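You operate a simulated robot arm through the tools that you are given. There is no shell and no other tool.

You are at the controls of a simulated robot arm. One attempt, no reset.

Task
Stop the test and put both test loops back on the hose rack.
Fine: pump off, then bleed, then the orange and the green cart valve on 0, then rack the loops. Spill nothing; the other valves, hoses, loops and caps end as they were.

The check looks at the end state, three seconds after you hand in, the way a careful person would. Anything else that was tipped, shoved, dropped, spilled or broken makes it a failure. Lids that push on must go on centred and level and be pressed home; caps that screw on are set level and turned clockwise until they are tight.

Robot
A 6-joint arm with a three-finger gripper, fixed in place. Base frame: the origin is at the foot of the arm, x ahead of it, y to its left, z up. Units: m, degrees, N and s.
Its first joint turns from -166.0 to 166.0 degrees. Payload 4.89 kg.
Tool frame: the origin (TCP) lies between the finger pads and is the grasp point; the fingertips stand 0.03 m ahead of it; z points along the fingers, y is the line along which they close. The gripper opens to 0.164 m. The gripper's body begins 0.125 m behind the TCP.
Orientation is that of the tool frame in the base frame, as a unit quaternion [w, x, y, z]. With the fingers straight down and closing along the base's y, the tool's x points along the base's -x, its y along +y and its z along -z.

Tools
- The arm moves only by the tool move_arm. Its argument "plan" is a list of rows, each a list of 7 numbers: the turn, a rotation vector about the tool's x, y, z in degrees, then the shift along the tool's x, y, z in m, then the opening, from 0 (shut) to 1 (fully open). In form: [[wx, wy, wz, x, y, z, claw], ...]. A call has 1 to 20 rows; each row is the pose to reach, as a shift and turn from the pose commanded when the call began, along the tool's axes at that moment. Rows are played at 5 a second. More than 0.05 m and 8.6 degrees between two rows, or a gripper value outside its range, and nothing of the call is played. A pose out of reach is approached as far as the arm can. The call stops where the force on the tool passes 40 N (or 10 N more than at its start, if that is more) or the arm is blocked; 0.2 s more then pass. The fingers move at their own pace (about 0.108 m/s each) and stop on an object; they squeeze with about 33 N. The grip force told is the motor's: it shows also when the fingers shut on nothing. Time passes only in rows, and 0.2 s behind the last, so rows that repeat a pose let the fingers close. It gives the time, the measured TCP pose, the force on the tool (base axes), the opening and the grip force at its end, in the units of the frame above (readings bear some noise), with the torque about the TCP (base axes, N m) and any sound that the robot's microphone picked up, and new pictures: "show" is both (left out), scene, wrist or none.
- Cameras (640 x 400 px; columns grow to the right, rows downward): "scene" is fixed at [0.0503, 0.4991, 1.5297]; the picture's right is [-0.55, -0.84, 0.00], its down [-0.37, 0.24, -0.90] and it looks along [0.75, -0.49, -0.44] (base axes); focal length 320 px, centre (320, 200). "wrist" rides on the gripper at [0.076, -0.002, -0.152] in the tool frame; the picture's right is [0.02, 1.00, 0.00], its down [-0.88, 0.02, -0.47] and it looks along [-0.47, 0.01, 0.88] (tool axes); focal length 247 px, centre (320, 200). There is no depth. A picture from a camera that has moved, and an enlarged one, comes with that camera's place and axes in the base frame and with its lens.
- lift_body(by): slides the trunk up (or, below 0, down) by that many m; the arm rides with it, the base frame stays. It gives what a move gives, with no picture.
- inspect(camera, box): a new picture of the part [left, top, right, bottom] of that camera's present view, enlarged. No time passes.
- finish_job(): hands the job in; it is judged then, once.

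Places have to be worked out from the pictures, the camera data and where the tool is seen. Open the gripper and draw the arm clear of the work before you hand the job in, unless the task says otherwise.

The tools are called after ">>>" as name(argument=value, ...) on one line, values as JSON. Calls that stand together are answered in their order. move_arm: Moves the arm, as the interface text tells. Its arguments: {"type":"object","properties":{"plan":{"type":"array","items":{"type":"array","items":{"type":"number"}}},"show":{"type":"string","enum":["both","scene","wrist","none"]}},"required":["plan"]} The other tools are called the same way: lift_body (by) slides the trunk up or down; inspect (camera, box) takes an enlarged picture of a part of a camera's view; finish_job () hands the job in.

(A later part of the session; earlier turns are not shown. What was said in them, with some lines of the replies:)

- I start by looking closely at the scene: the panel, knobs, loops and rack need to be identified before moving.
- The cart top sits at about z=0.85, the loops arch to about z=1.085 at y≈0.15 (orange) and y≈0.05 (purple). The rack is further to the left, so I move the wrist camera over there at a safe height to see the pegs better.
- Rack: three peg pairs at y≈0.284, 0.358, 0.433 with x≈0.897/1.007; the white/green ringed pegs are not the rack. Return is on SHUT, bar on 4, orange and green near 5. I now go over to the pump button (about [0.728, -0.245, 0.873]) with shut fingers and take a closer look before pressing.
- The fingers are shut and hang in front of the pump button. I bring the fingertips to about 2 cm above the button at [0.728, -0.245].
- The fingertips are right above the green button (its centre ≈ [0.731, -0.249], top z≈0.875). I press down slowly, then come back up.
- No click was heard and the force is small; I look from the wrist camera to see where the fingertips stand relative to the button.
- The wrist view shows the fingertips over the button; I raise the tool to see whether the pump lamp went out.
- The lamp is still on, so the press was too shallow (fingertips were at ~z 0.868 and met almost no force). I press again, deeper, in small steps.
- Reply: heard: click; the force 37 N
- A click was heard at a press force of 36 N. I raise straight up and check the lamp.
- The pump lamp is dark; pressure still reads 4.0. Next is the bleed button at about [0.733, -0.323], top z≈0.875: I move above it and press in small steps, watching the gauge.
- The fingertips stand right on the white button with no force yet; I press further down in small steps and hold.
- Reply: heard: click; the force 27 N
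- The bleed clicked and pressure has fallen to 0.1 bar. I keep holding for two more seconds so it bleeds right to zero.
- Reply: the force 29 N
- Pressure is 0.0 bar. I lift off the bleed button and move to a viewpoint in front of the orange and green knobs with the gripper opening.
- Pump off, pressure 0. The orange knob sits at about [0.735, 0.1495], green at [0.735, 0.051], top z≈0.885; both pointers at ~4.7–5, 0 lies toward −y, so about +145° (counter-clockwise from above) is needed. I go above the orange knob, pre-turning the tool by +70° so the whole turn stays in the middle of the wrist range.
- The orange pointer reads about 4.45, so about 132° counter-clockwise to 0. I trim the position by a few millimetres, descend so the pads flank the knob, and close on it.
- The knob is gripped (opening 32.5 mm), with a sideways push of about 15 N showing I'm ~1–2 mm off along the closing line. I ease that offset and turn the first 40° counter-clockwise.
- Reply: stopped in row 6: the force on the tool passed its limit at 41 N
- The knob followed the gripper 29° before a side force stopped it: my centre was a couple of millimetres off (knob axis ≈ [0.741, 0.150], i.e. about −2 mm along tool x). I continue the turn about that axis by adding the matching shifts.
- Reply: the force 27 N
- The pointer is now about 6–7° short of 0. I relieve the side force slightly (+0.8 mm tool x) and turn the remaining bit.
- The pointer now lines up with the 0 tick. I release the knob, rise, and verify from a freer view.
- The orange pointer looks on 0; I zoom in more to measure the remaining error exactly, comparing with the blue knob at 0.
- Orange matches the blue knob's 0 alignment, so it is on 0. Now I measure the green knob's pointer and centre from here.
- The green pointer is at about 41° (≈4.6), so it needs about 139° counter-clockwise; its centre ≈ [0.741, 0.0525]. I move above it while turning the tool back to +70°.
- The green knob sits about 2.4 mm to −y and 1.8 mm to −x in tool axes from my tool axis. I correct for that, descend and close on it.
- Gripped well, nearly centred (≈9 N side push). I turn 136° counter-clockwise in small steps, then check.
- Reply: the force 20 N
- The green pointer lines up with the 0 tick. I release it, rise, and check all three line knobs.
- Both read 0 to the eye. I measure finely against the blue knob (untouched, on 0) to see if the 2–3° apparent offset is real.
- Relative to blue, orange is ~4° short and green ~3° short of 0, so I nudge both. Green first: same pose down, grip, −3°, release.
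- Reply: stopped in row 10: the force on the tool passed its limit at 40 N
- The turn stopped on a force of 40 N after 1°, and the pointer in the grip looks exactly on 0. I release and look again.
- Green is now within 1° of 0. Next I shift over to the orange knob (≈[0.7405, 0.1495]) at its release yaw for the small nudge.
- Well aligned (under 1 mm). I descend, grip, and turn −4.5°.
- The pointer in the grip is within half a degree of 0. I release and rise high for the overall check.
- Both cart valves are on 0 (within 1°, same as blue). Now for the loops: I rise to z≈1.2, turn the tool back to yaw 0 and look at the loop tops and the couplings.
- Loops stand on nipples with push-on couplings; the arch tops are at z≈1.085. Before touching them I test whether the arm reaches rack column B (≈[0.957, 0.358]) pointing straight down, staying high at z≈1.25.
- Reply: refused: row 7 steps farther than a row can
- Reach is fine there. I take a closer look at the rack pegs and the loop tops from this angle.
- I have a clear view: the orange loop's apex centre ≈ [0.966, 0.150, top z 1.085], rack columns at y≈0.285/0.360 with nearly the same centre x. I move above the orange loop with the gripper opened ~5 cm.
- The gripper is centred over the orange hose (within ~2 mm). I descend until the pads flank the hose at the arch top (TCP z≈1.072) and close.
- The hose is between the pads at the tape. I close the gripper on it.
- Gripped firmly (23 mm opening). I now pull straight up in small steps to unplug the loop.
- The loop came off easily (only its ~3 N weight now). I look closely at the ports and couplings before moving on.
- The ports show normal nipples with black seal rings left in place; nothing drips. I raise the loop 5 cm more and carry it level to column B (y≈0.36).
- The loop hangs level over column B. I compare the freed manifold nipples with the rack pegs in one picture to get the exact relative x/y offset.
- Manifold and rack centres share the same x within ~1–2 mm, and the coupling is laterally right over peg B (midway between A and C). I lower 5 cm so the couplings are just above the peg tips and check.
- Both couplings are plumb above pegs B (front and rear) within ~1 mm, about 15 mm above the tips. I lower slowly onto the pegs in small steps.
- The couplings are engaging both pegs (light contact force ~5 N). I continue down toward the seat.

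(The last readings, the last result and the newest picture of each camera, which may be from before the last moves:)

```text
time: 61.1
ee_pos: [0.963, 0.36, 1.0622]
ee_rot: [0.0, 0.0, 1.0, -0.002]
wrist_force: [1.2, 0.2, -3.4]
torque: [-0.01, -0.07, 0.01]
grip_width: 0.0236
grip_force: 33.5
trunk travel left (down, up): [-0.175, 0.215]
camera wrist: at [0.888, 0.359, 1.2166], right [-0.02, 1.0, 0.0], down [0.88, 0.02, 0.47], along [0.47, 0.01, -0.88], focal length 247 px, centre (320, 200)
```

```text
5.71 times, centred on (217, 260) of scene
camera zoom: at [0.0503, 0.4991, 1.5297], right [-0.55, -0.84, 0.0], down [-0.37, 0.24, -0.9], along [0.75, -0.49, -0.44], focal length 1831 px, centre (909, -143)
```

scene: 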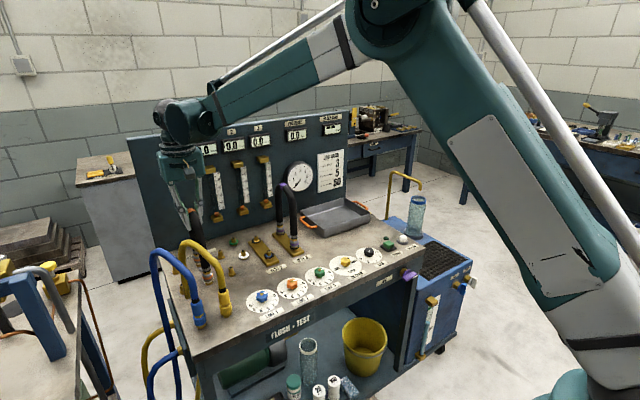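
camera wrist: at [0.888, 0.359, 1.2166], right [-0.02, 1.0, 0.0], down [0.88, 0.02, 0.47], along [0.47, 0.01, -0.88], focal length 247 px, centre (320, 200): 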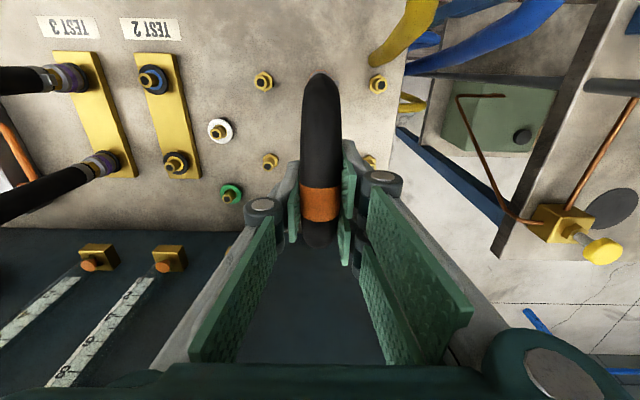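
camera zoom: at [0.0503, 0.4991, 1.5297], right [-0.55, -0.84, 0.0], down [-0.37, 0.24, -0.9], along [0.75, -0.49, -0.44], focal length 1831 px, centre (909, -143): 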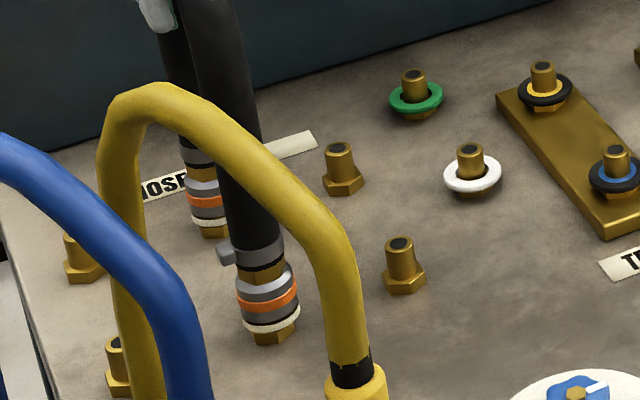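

It slid on freely and is nearly seated. I press on in 2 mm steps until it rests on the hex shoulder.

>>> move_arm(plan=[[0, 0, 0, 0, 0, 0.002, 0], [0, 0, 0, 0, 0, 0.004, 0], [0, 0, 0, 0, 0, 0.006, 0], [0, 0, 0, 0, 0, 0.008, 0]], show="scene")

>>> inspect(camera="scene", box=[185, 225, 249, 295])

```text
time: 61.9
ee_pos: [0.9624, 0.3595, 1.0613]
ee_rot: [0.001, 0.0, 1.0, 0.0]
wrist_force: [5.1, 2.4, 14.5]
torque: [0.18, 0.55, 0.17]
grip_width: 0.0237
grip_force: 33.1
trunk travel left (down, up): [-0.175, 0.215]
stopped in row 3: the force on the tool passed its limit at 45 N (the readings are from after the stop); the commanded pose is now the measured one
```

scene: 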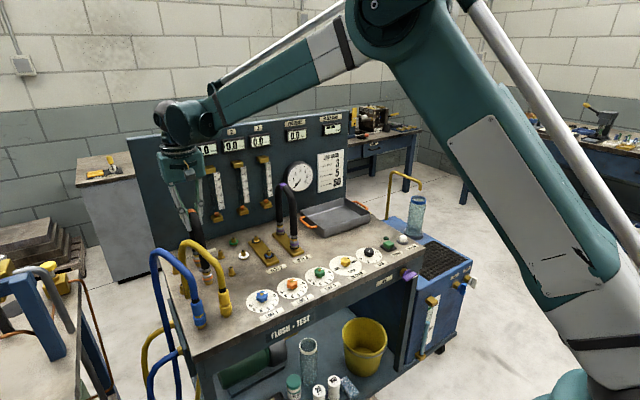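

```text
5.71 times, centred on (217, 260) of scene
camera zoom: at [0.0503, 0.4991, 1.5297], right [-0.55, -0.84, 0.0], down [-0.37, 0.24, -0.9], along [0.75, -0.49, -0.44], focal length 1831 px, centre (909, -143)
```

zoom: 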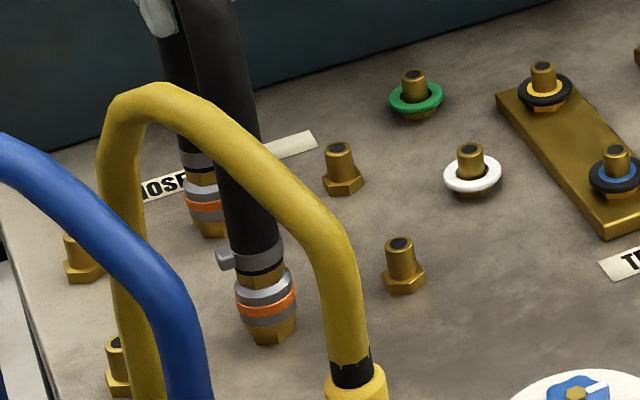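

The orange loop is seated: 45 N at the shoulder and the white seat rings have disappeared into the couplings at both ends. I open the gripper and rise straight up.

>>> move_arm(plan=[[0, 0, 0, 0, 0, 0, 0.3], [0, 0, 0, 0, 0, 0, 0.3], [0, 0, 0, 0, 0, 0, 0.3], [0, 0, 0, 0, 0, -0.03, 0.3], [0, 0, 0, 0, 0, -0.07, 0.3], [0, 0, 0, 0, 0, -0.11, 0.3], [0, 0, 0, 0, 0, -0.15, 0.3]], show="both")

>>> inspect(camera="scene", box=[150, 180, 310, 290])

>>> inspect(camera="wrist", box=[240, 60, 400, 160])

```text
time: 63.5
ee_pos: [0.9656, 0.3607, 1.2082]
ee_rot: [0.001, 0.0, 1.0, 0.0]
wrist_force: [0.0, 0.2, -0.7]
torque: [-0.05, 0.05, -0.02]
grip_width: 0.0492
grip_force: 0.1
trunk travel left (down, up): [-0.175, 0.215]
camera wrist: at [0.89, 0.3593, 1.3605], right [-0.02, 1.0, 0.0], down [0.88, 0.02, 0.47], along [0.47, 0.01, -0.88], focal length 247 px, centre (320, 200)
```

scene: 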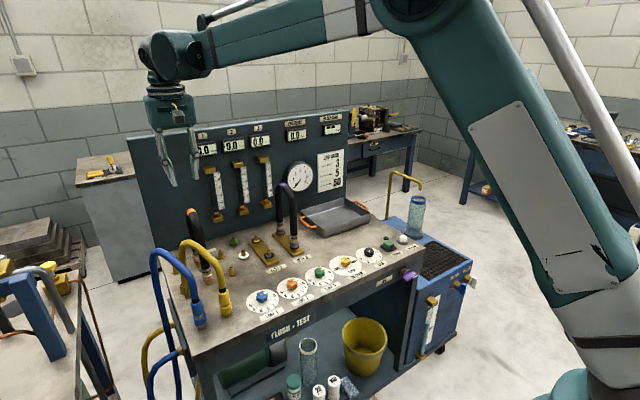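
wrist: 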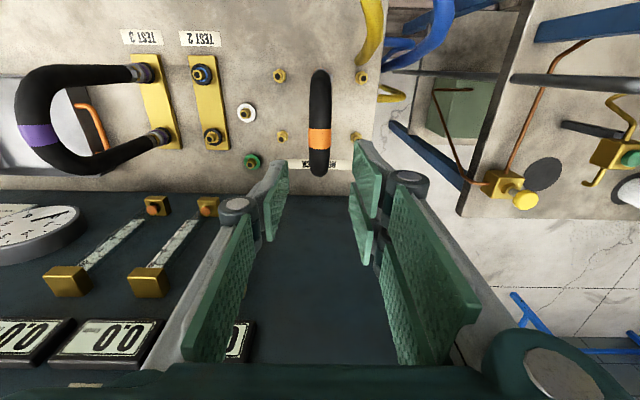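

```text
3.64 times, centred on (230, 235) of scene
camera zoom: at [0.0503, 0.4991, 1.5297], right [-0.55, -0.84, 0.0], down [-0.37, 0.24, -0.9], along [0.75, -0.49, -0.44], focal length 1165 px, centre (647, 73)
```

zoom: 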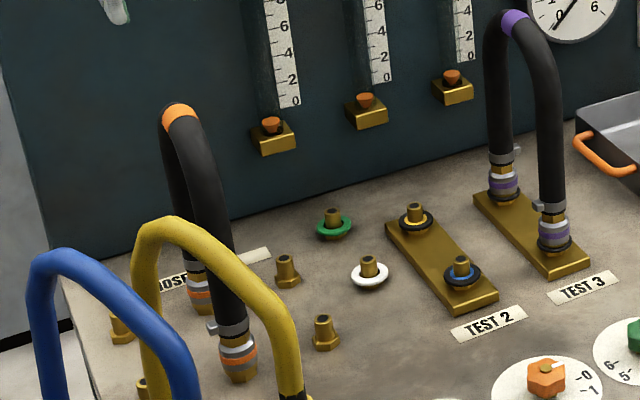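

```text
4.00 times, centred on (320, 110) of wrist
camera zoom: at [0.89, 0.3593, 1.3605], right [-0.02, 1.0, 0.0], down [0.88, 0.02, 0.47], along [0.47, 0.01, -0.88], focal length 988 px, centre (320, 560)
```

zoom: 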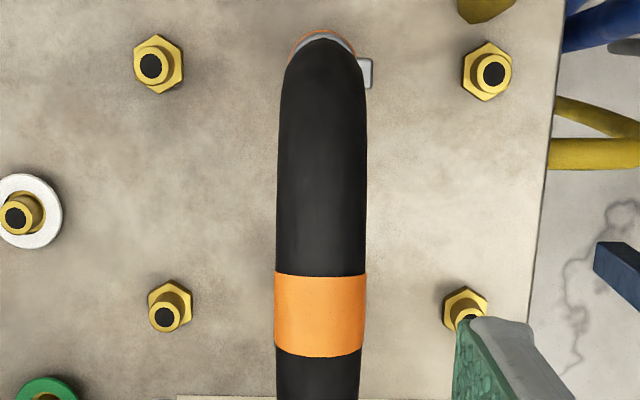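

The orange loop stands straight on column B. Now I go above the purple loop (≈[0.9645, 0.050]).

>>> move_arm(plan=[[0, 0, 0, 0, -0.044, 0, 0.3], [0, 0, 0, 0, -0.088, 0, 0.3], [0, 0, 0, 0, -0.132, 0, 0.3], [0, 0, 0, 0, -0.176, 0, 0.3], [0, 0, 0, 0, -0.22, 0, 0.3], [0, 0, 0, 0, -0.264, 0, 0.3], [0, 0, 0, -0.001, -0.3095, 0, 0.3], [0, 0, 0, -0.001, -0.3095, 0.025, 0.3], [0, 0, 0, -0.001, -0.3095, 0.05, 0.3], [0, 0, 0, -0.001, -0.3095, 0.05, 0.3]], show="both")

>>> inspect(camera="wrist", box=[220, 70, 420, 195])

```text
time: 65.7
ee_pos: [0.9646, 0.0484, 1.1593]
ee_rot: [0.0, 0.0, 1.0, 0.001]
wrist_force: [-0.4, 0.0, -0.9]
torque: [-0.01, 0.06, -0.03]
grip_width: 0.0491
grip_force: 0.0
trunk travel left (down, up): [-0.175, 0.215]
camera wrist: at [0.8906, 0.0474, 1.3114], right [-0.02, 1.0, 0.0], down [0.88, 0.02, 0.47], along [0.47, 0.01, -0.88], focal length 247 px, centre (320, 200)
```

scene: 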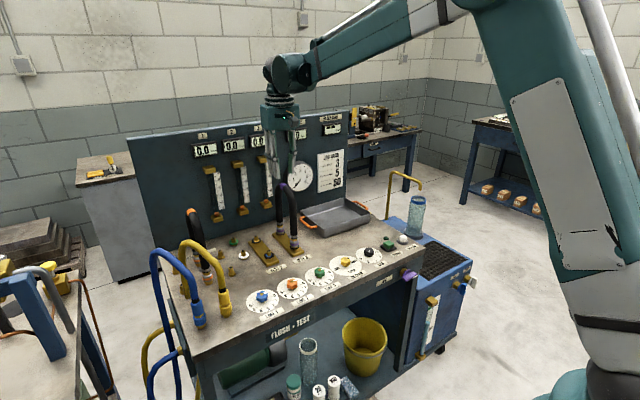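
wrist: 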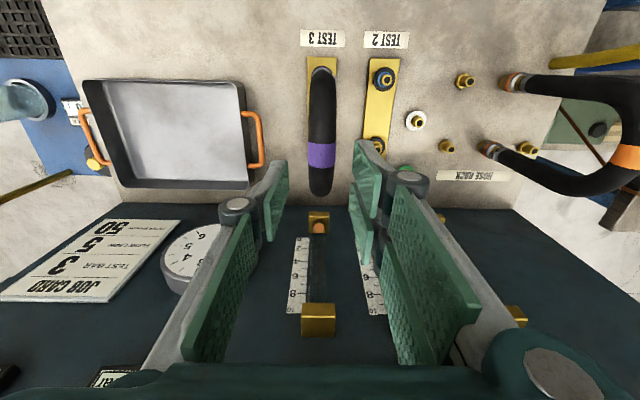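

```text
3.20 times, centred on (320, 132) of wrist
camera zoom: at [0.8906, 0.0474, 1.3114], right [-0.02, 1.0, 0.0], down [0.88, 0.02, 0.47], along [0.47, 0.01, -0.88], focal length 790 px, centre (320, 416)
```

zoom: 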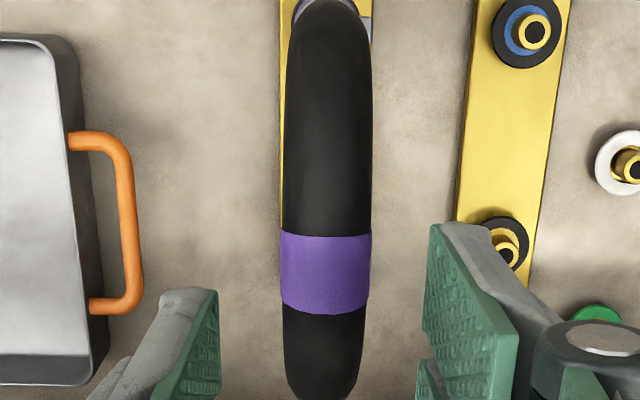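

Aligned apart from ~1 mm in y. I descend and straddle the purple hose, then close.

>>> move_arm(plan=[[0, 0, 0, 0, 0.001, 0.03, 0.3], [0, 0, 0, 0, 0.001, 0.06, 0.3], [0, 0, 0, 0, 0.001, 0.089, 0.3], [0, 0, 0, 0, 0.001, 0.089, 0.3], [0, 0, 0, 0, 0.001, 0.089, 0], [0, 0, 0, 0, 0.001, 0.089, 0], [0, 0, 0, 0, 0.001, 0.089, 0], [0, 0, 0, 0, 0.001, 0.089, 0]], show="both")

>>> inspect(camera="wrist", box=[220, 60, 420, 260])

>>> inspect(camera="scene", box=[230, 160, 338, 260])

```text
time: 67.5
ee_pos: [0.9656, 0.0524, 1.0705]
ee_rot: [0.001, 0.001, 1.0, -0.001]
wrist_force: [-1.3, 0.5, 0.5]
torque: [0.04, -0.01, 0.02]
grip_width: 0.0237
grip_force: 33.1
trunk travel left (down, up): [-0.175, 0.215]
camera wrist: at [0.8904, 0.0504, 1.2242], right [-0.02, 1.0, 0.0], down [0.88, 0.02, 0.47], along [0.47, 0.01, -0.88], focal length 247 px, centre (320, 200)
```

scene: 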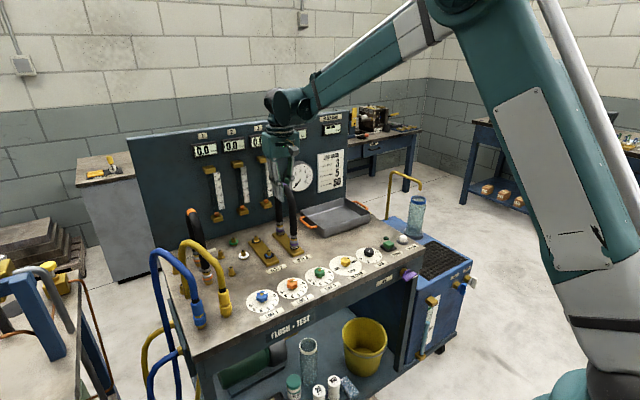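
wrist: 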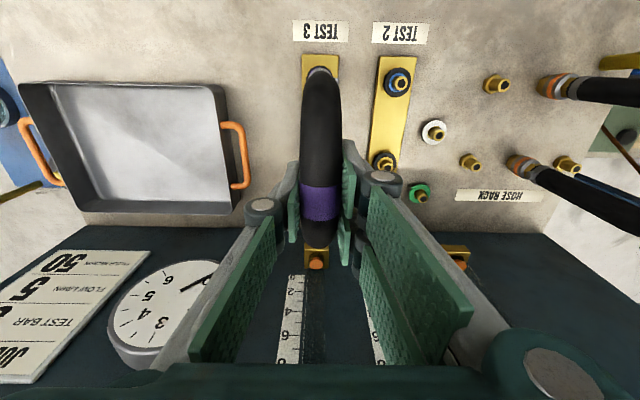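

```text
2.00 times, centred on (320, 160) of wrist
camera zoom: at [0.8904, 0.0504, 1.2242], right [-0.02, 1.0, 0.0], down [0.88, 0.02, 0.47], along [0.47, 0.01, -0.88], focal length 494 px, centre (320, 280)
```

zoom: 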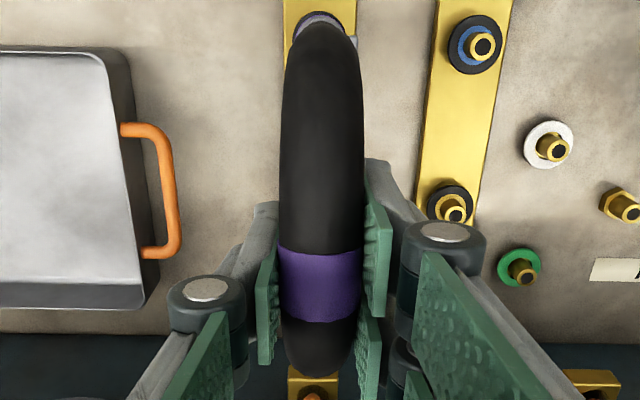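

```text
4.00 times, centred on (284, 210) of scene
camera zoom: at [0.0503, 0.4991, 1.5297], right [-0.55, -0.84, 0.0], down [-0.37, 0.24, -0.9], along [0.75, -0.49, -0.44], focal length 1281 px, centre (464, 160)
```

zoom: 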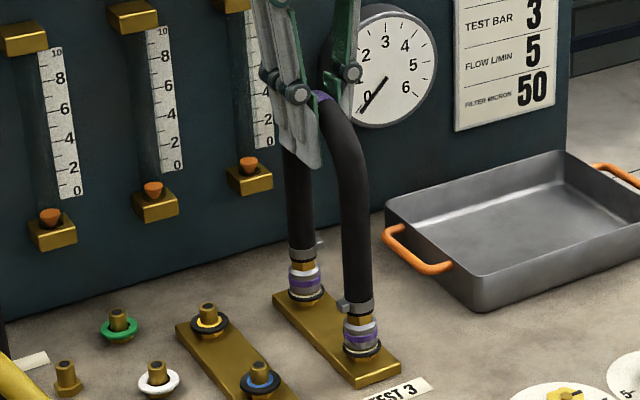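

Purple is gripped cleanly. I pull it straight up in small steps, then higher.

>>> move_arm(plan=[[0, 0, 0, 0, 0, -0.002, 0], [0, 0, 0, 0, 0, -0.005, 0], [0, 0, 0, 0, 0, -0.009, 0], [0, 0, 0, 0, 0, -0.014, 0], [0, 0, 0, 0, 0, -0.02, 0], [0, 0, 0, 0, 0, -0.03, 0], [0, 0, 0, 0, 0, -0.045, 0], [0, 0, 0, 0, 0, -0.06, 0], [0, 0, 0, 0, 0, -0.075, 0]], show="both")

>>> inspect(camera="scene", box=[230, 160, 338, 260])

```text
time: 69.5
ee_pos: [0.9627, 0.0515, 1.1454]
ee_rot: [0.0, 0.0, 1.0, 0.0]
wrist_force: [0.2, 0.3, -4.1]
torque: [0.01, -0.01, -0.01]
grip_width: 0.0232
grip_force: 33.2
trunk travel left (down, up): [-0.175, 0.215]
camera wrist: at [0.8885, 0.0501, 1.298], right [-0.02, 1.0, 0.0], down [0.88, 0.02, 0.47], along [0.47, 0.01, -0.88], focal length 247 px, centre (320, 200)
```

scene: 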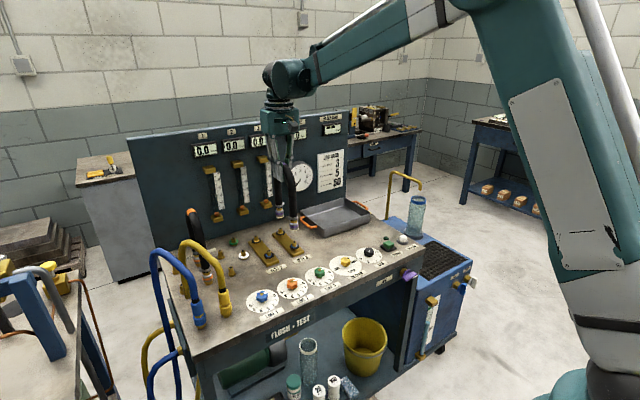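
wrist: 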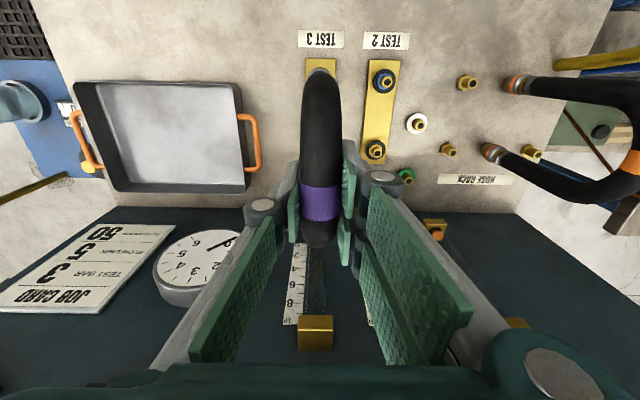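

```text
4.00 times, centred on (284, 210) of scene
camera zoom: at [0.0503, 0.4991, 1.5297], right [-0.55, -0.84, 0.0], down [-0.37, 0.24, -0.9], along [0.75, -0.49, -0.44], focal length 1281 px, centre (464, 160)
```

zoom: 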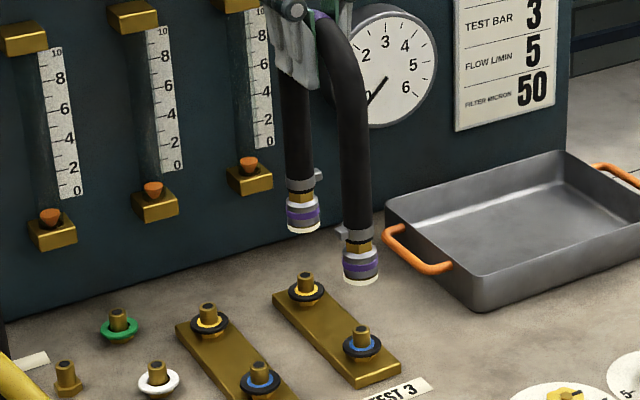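

The purple loop hangs free and level, ports clean. I carry it to column A (shift +0.234 m in y), staying at this height.

>>> move_arm(plan=[[0, 0, 0, 0, 0.015, 0, 0], [0, 0, 0, 0, 0.045, 0, 0], [0, 0, 0, 0, 0.075, 0, 0], [0, 0, 0, 0, 0.105, 0, 0], [0, 0, 0, 0, 0.135, 0, 0], [0, 0, 0, 0, 0.165, 0, 0], [0, 0, 0, 0, 0.195, 0, 0], [0, 0, 0, 0, 0.22, 0, 0], [0, 0, 0, 0, 0.234, 0, 0], [0, 0, 0, 0, 0.234, 0, 0], [0, 0, 0, 0, 0.234, 0, 0]], show="both")

>>> inspect(camera="wrist", box=[160, 50, 400, 200])

>>> inspect(camera="scene", box=[185, 205, 265, 285])

```text
time: 71.9
ee_pos: [0.9643, 0.2874, 1.145]
ee_rot: [0.001, 0.0, 1.0, -0.001]
wrist_force: [-0.1, -0.1, -2.6]
torque: [-0.02, -0.03, -0.01]
grip_width: 0.0236
grip_force: 32.7
trunk travel left (down, up): [-0.175, 0.215]
camera wrist: at [0.8896, 0.286, 1.298], right [-0.02, 1.0, 0.0], down [0.88, 0.02, 0.47], along [0.47, 0.01, -0.88], focal length 247 px, centre (320, 200)
```

scene: 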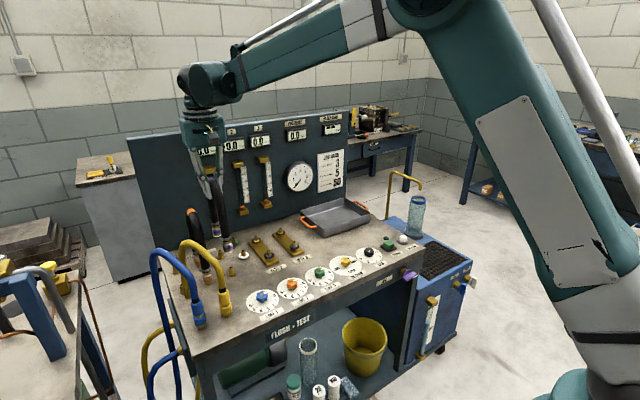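
wrist: 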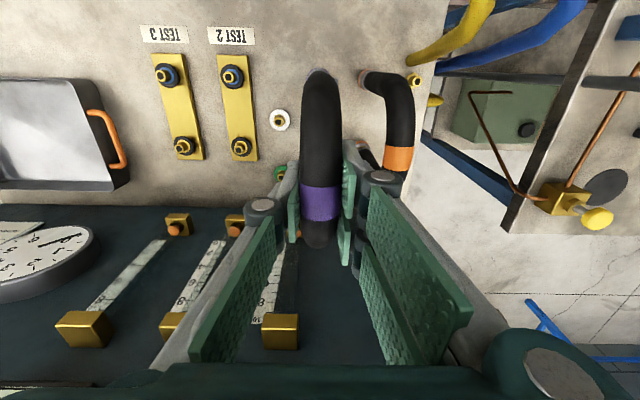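

```text
2.67 times, centred on (280, 125) of wrist
camera zoom: at [0.8896, 0.286, 1.298], right [-0.02, 1.0, 0.0], down [0.88, 0.02, 0.47], along [0.47, 0.01, -0.88], focal length 659 px, centre (427, 400)
```

zoom: 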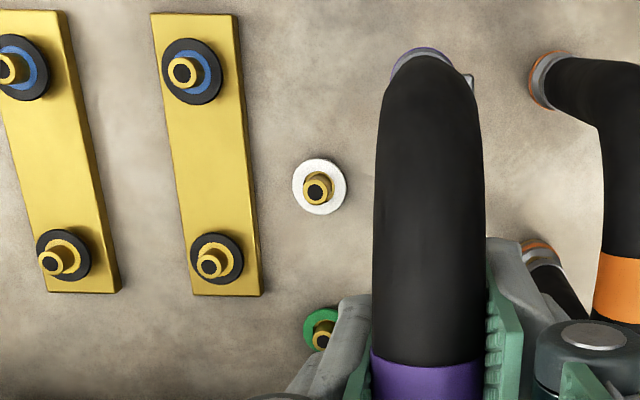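

```text
5.00 times, centred on (225, 245) of scene
camera zoom: at [0.0503, 0.4991, 1.5297], right [-0.55, -0.84, 0.0], down [-0.37, 0.24, -0.9], along [0.75, -0.49, -0.44], focal length 1602 px, centre (795, -25)
```

zoom: 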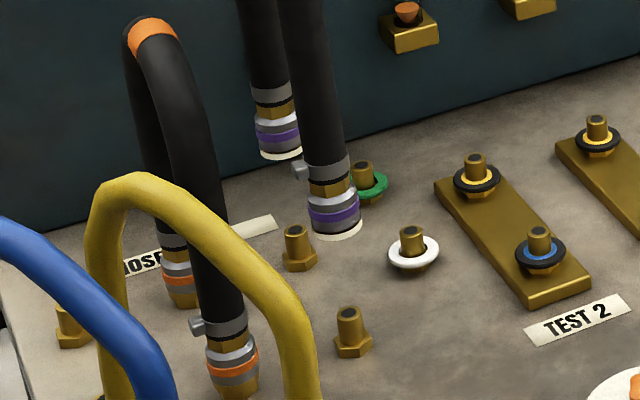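

In the scene view both purple couplings project straight down onto pegs A front and rear. I lower 4.8 cm to just above the tips and check again.

>>> move_arm(plan=[[0, 0, 0, 0, 0, 0.02, 0], [0, 0, 0, 0, 0, 0.035, 0], [0, 0, 0, 0, 0, 0.046, 0], [0, 0, 0, 0, 0, 0.046, 0]], show="both")

>>> inspect(camera="scene", box=[195, 215, 259, 285])

>>> inspect(camera="wrist", box=[260, 40, 420, 140])

```text
time: 72.9
ee_pos: [0.9664, 0.2863, 1.0996]
ee_rot: [0.0, 0.001, 1.0, -0.001]
wrist_force: [0.3, 0.0, -3.2]
torque: [-0.03, 0.04, 0.0]
grip_width: 0.0234
grip_force: 33.0
trunk travel left (down, up): [-0.175, 0.215]
camera wrist: at [0.89, 0.285, 1.2522], right [-0.02, 1.0, 0.0], down [0.88, 0.02, 0.47], along [0.47, 0.01, -0.88], focal length 247 px, centre (320, 200)
```

scene: 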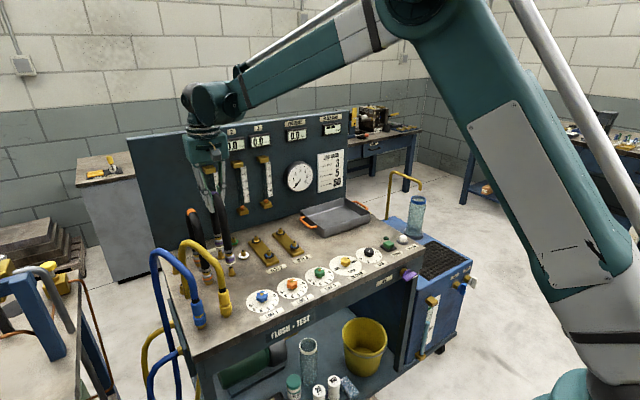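
wrist: 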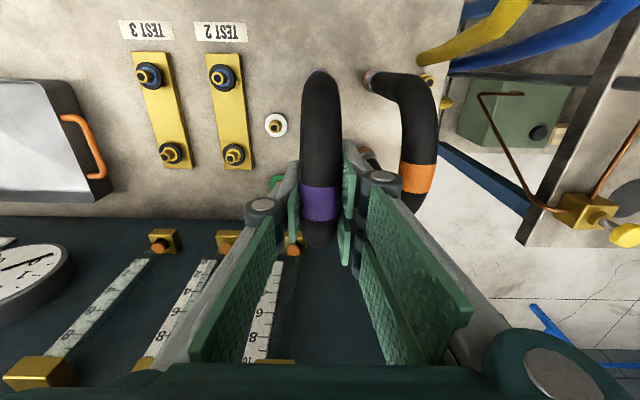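

```text
5.71 times, centred on (227, 250) of scene
camera zoom: at [0.0503, 0.4991, 1.5297], right [-0.55, -0.84, 0.0], down [-0.37, 0.24, -0.9], along [0.75, -0.49, -0.44], focal length 1831 px, centre (851, -86)
```

zoom: 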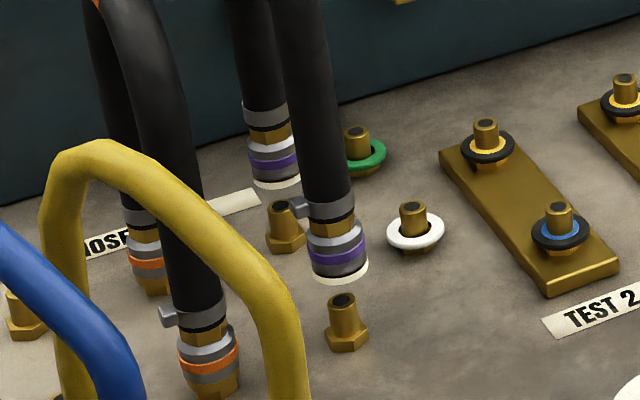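

```text
4.00 times, centred on (340, 90) of wrist
camera zoom: at [0.89, 0.285, 1.2522], right [-0.02, 1.0, 0.0], down [0.88, 0.02, 0.47], along [0.47, 0.01, -0.88], focal length 988 px, centre (240, 640)
```

zoom: 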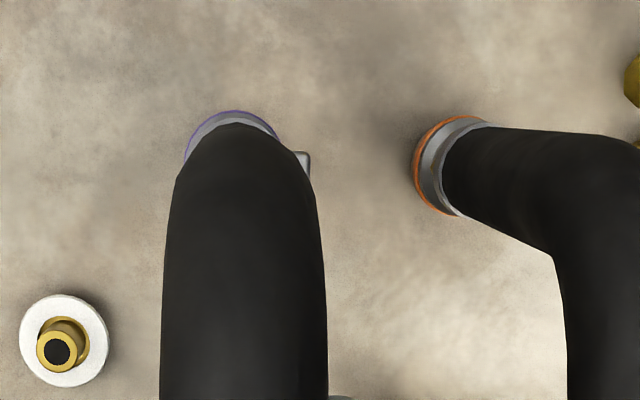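

Aligned within a millimetre. I lower slowly onto the pegs.

>>> move_arm(plan=[[0, 0, 0, 0, 0, 0.006, 0], [0, 0, 0, 0, 0, 0.012, 0], [0, 0, 0, 0, 0, 0.015, 0], [0, 0, 0, 0, 0, 0.018, 0], [0, 0, 0, 0, 0, 0.021, 0], [0, 0, 0, 0, 0, 0.024, 0], [0, 0, 0, 0, 0, 0.024, 0]], show="both")

>>> inspect(camera="scene", box=[195, 215, 259, 285])

```text
time: 74.5
ee_pos: [0.9645, 0.2863, 1.0757]
ee_rot: [0.001, 0.0, 1.0, 0.0]
wrist_force: [2.1, 2.4, 0.3]
torque: [0.39, -0.31, -0.03]
grip_width: 0.0236
grip_force: 32.9
trunk travel left (down, up): [-0.175, 0.215]
camera wrist: at [0.8887, 0.2848, 1.229], right [-0.02, 1.0, 0.0], down [0.88, 0.02, 0.47], along [0.47, 0.01, -0.88], focal length 247 px, centre (320, 200)
```

scene: 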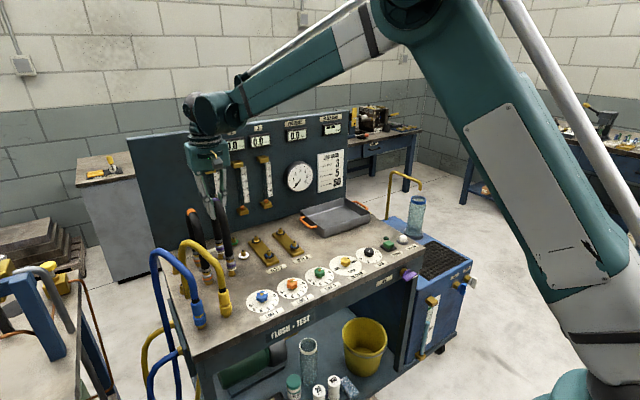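
wrist: 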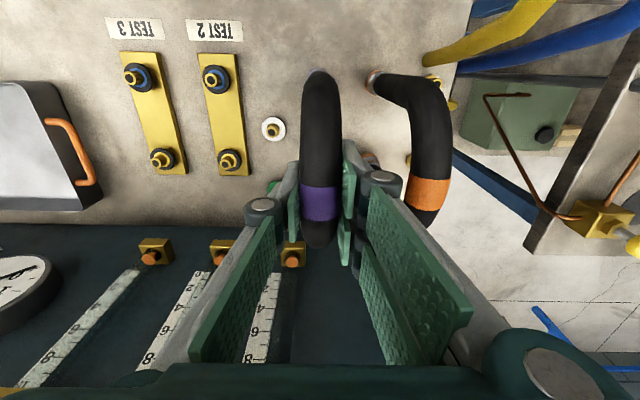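

```text
5.71 times, centred on (227, 250) of scene
camera zoom: at [0.0503, 0.4991, 1.5297], right [-0.55, -0.84, 0.0], down [-0.37, 0.24, -0.9], along [0.75, -0.49, -0.44], focal length 1831 px, centre (851, -86)
```

zoom: 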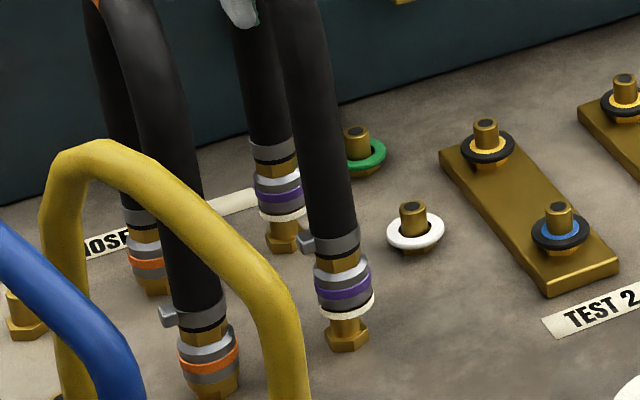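

Both purple couplings are on their pegs with only light guiding contact. I continue down until they seat.

>>> move_arm(plan=[[0, 0, 0, 0, 0.0003, 0.003, 0], [0, 0, 0, 0, 0.0003, 0.006, 0], [0, 0, 0, 0, 0.0003, 0.009, 0], [0, 0, 0, 0, 0.0003, 0.012, 0], [0, 0, 0, 0, 0.0003, 0.014, 0], [0, 0, 0, 0, 0.0003, 0.016, 0], [0, 0, 0, 0, 0.0003, 0.018, 0], [0, 0, 0, 0, 0.0003, 0.02, 0]], show="both")

>>> inspect(camera="scene", box=[195, 215, 259, 285])

```text
time: 76.4
ee_pos: [0.9653, 0.2854, 1.059]
ee_rot: [0.002, -0.001, 1.0, 0.0]
wrist_force: [2.8, -1.2, 19.8]
torque: [0.16, 0.55, 0.27]
grip_width: 0.0231
grip_force: 32.7
trunk travel left (down, up): [-0.175, 0.215]
stopped in row 8: the force on the tool passed its limit at 42 N (the readings are from after the stop); the commanded pose is now the measured one
camera wrist: at [0.8893, 0.284, 1.2115], right [-0.02, 1.0, 0.0], down [0.88, 0.02, 0.48], along [0.48, 0.01, -0.88], focal length 247 px, centre (320, 200)
```

scene: 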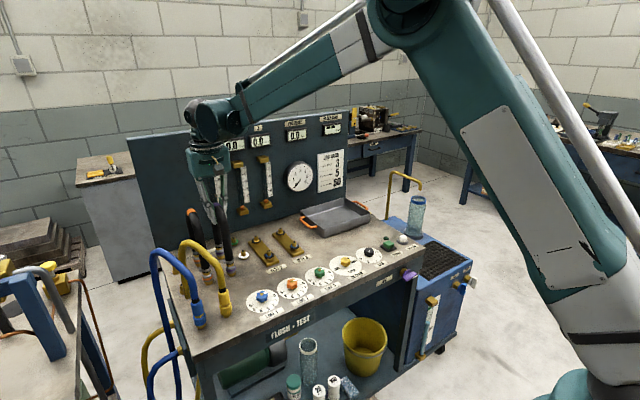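
wrist: 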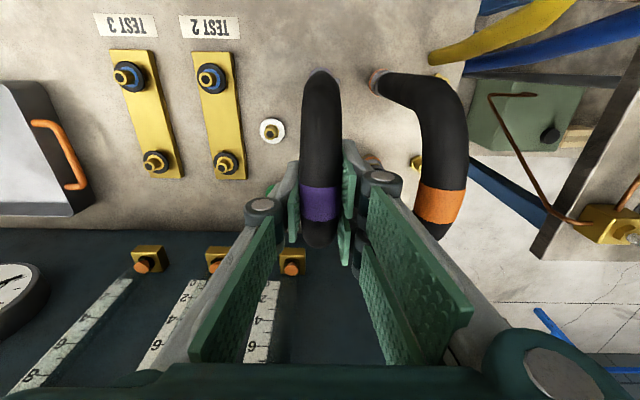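

```text
5.71 times, centred on (227, 250) of scene
camera zoom: at [0.0503, 0.4991, 1.5297], right [-0.55, -0.84, 0.0], down [-0.37, 0.24, -0.9], along [0.75, -0.49, -0.44], focal length 1831 px, centre (851, -86)
```

zoom: 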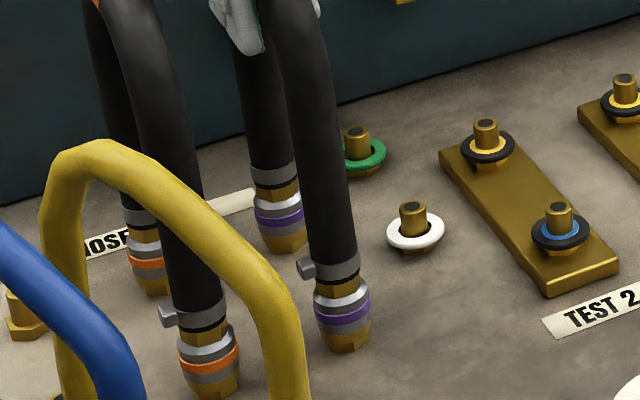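

The purple loop is seated on column A too (42 N at the shoulder, white rings covered). I open only a little (≈36 mm) because the orange loop stands next to it, and rise straight up.

>>> move_arm(plan=[[0, 0, 0, 0, 0, 0, 0.22], [0, 0, 0, 0, 0, 0, 0.22], [0, 0, 0, 0, 0, 0, 0.22], [0, 0, 0, 0, 0, -0.02, 0.22], [0, 0, 0, 0, 0, -0.05, 0.22], [0, 0, 0, 0, 0, -0.09, 0.22], [0, 0, 0, 0, 0, -0.13, 0.22], [0, 0, 0, 0, 0, -0.17, 0.22]], show="both")

>>> inspect(camera="scene", box=[150, 180, 310, 290])

>>> inspect(camera="wrist", box=[240, 50, 440, 175])

```text
time: 78.2
ee_pos: [0.9658, 0.2863, 1.2311]
ee_rot: [0.0, -0.001, 1.0, -0.002]
wrist_force: [0.5, -0.2, -0.1]
torque: [-0.02, 0.15, 0.02]
grip_width: 0.036
grip_force: 0.1
trunk travel left (down, up): [-0.175, 0.215]
camera wrist: at [0.8904, 0.2859, 1.3839], right [-0.02, 1.0, 0.0], down [0.88, 0.02, 0.47], along [0.47, 0.01, -0.88], focal length 247 px, centre (320, 200)
```

scene: 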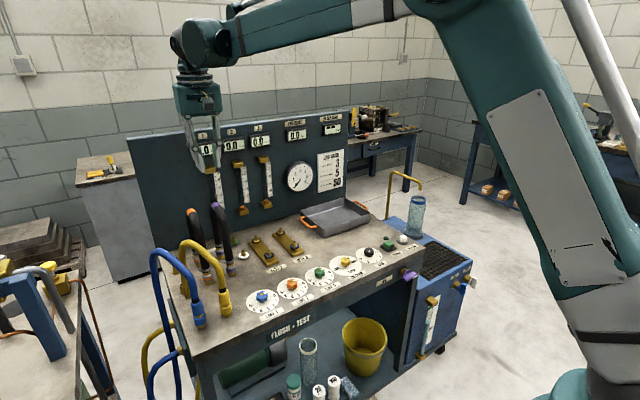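
wrist: 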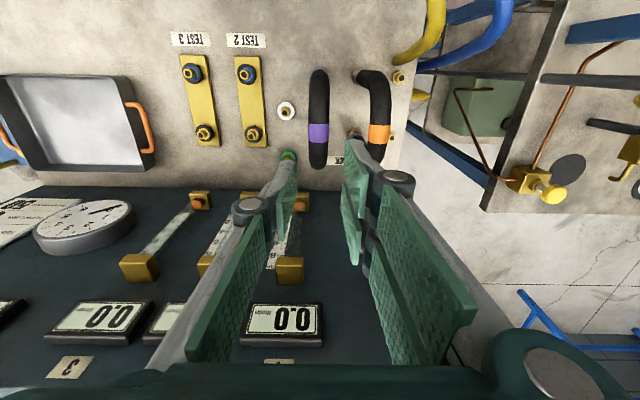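

```text
3.64 times, centred on (230, 235) of scene
camera zoom: at [0.0503, 0.4991, 1.5297], right [-0.55, -0.84, 0.0], down [-0.37, 0.24, -0.9], along [0.75, -0.49, -0.44], focal length 1165 px, centre (647, 73)
```

zoom: 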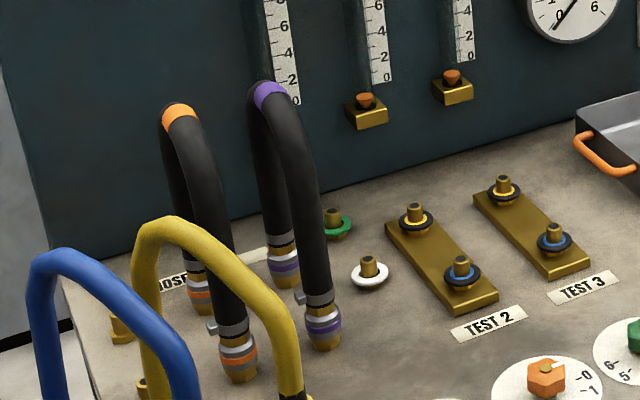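

```text
3.20 times, centred on (340, 112) of wrist
camera zoom: at [0.8904, 0.2859, 1.3839], right [-0.02, 1.0, 0.0], down [0.88, 0.02, 0.47], along [0.47, 0.01, -0.88], focal length 790 px, centre (256, 480)
```

zoom: 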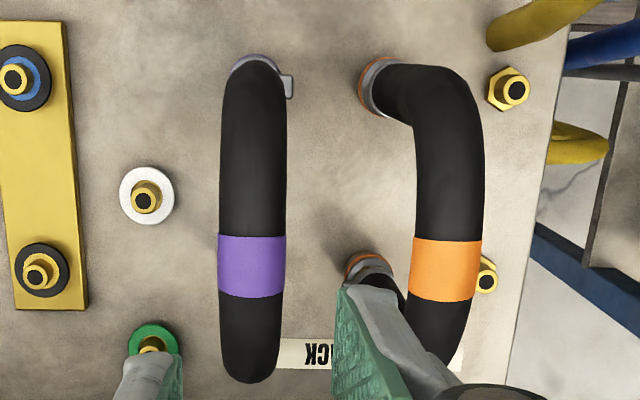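

Both loops stand on the rack. I retreat the arm toward the robot, clear of the cart, and then make a full check of couplings, knobs and gauges.

>>> move_arm(plan=[[0, 0, 0, 0, 0, -0.04, 0.3], [0, 0, 0, 0.03, 0, -0.08, 0.5], [0, 0, 0, 0.07, 0, -0.1, 0.5], [0, 0, 0, 0.115, -0.01, -0.1, 0.5], [0, 0, 0, 0.16, -0.02, -0.1, 0.5], [0, 0, 0, 0.205, -0.03, -0.1, 0.5], [0, 0, 0, 0.25, -0.04, -0.1, 0.5], [0, 0, 0, 0.295, -0.05, -0.1, 0.5], [0, 0, 0, 0.34, -0.06, -0.1, 0.5], [0, 0, 0, 0.38, -0.08, -0.1, 0.5], [0, 0, 0, 0.4, -0.12, -0.1, 0.5], [0, 0, 0, 0.41, -0.165, -0.1, 0.5], [0, 0, 0, 0.41, -0.21, -0.1, 0.5], [0, 0, 0, 0.41, -0.255, -0.1, 0.5], [0, 0, 0, 0.41, -0.255, -0.1, 0.5]], show="both")

>>> inspect(camera="scene", box=[180, 235, 244, 285])

>>> inspect(camera="scene", box=[230, 220, 430, 330])

>>> inspect(camera="scene", box=[180, 100, 380, 225])

```text
time: 81.4
ee_pos: [0.5529, 0.0336, 1.3287]
ee_rot: [0.001, 0.0, 1.0, 0.0]
wrist_force: [-0.4, 0.5, 0.4]
torque: [0.03, 0.03, 0.02]
grip_width: 0.0816
grip_force: 0.1
trunk travel left (down, up): [-0.175, 0.215]
camera wrist: at [0.4789, 0.0308, 1.481], right [-0.02, 1.0, 0.0], down [0.88, 0.02, 0.48], along [0.47, 0.01, -0.88], focal length 247 px, centre (320, 200)
```

scene: 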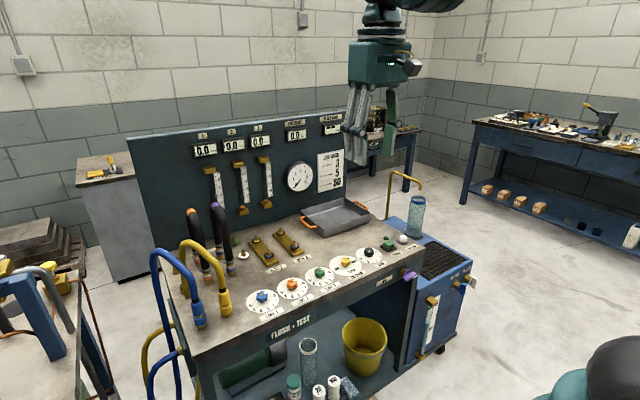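
wrist: 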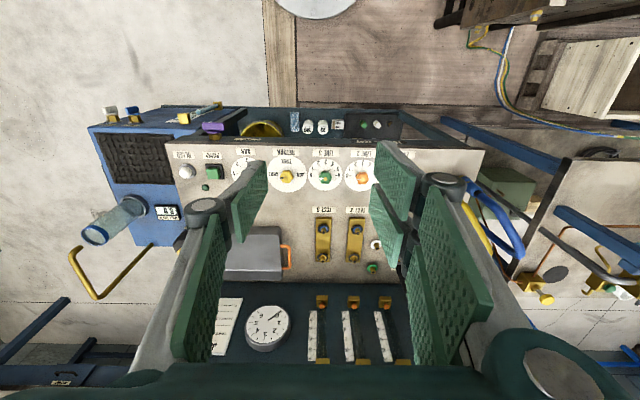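

```text
8.00 times, centred on (212, 260) of scene
camera zoom: at [0.0503, 0.4991, 1.5297], right [-0.55, -0.84, 0.0], down [-0.37, 0.24, -0.9], along [0.75, -0.49, -0.44], focal length 2563 px, centre (1184, -280)
```

zoom: 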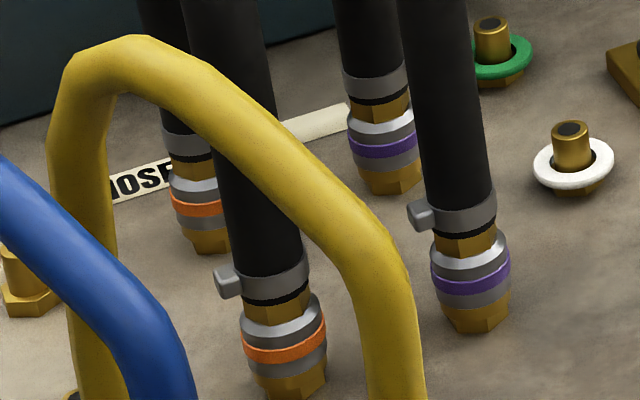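

```text
3.20 times, centred on (330, 275) of scene
camera zoom: at [0.0503, 0.4991, 1.5297], right [-0.55, -0.84, 0.0], down [-0.37, 0.24, -0.9], along [0.75, -0.49, -0.44], focal length 1025 px, centre (288, -40)
```

zoom: 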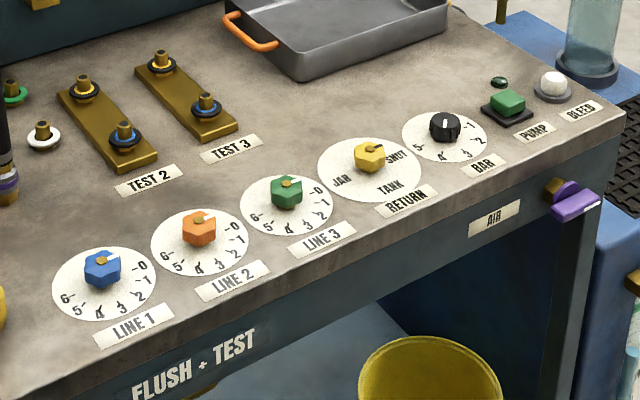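

```text
3.20 times, centred on (280, 162) of scene
camera zoom: at [0.0503, 0.4991, 1.5297], right [-0.55, -0.84, 0.0], down [-0.37, 0.24, -0.9], along [0.75, -0.49, -0.44], focal length 1025 px, centre (448, 320)
```

zoom: 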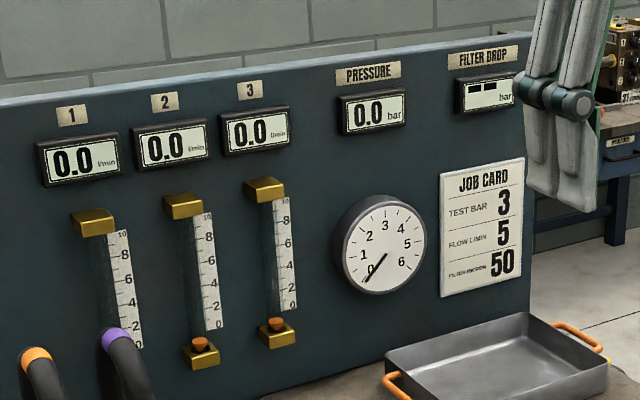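

Everything checks out: the pump lamp is dark and pressure reads 0.0. Orange and green are on 0, with blue, return, bar and air unchanged. Both loops are seated on rack columns A and B, nothing is spilled, and the gripper is open and clear of the cart. I hand the job in.

>>> finish_job()

```text
The job is handed in.
```

The test is stopped and both test loops are back on the hose rack; I've handed the job in. I worked in your order:

1. **Pump:** switched off; its lamp is dark.
2. **Bleed:** held until the gauge read 0.0 bar.
3. **Orange and green cart valves:** both on 0. Each came up a few degrees short the first time, so I nudged them until they were within about 1° of 0.
4. **Loops:** both are upright and pressed home, in the two rack positions nearest the TEST blocks. The purple one is in the first and the orange one is next to it. The third position is empty.

In the last pictures I saw no spill, and the other valves, hoses and caps looked as they did at the start. The gripper is open and clear of the cart.
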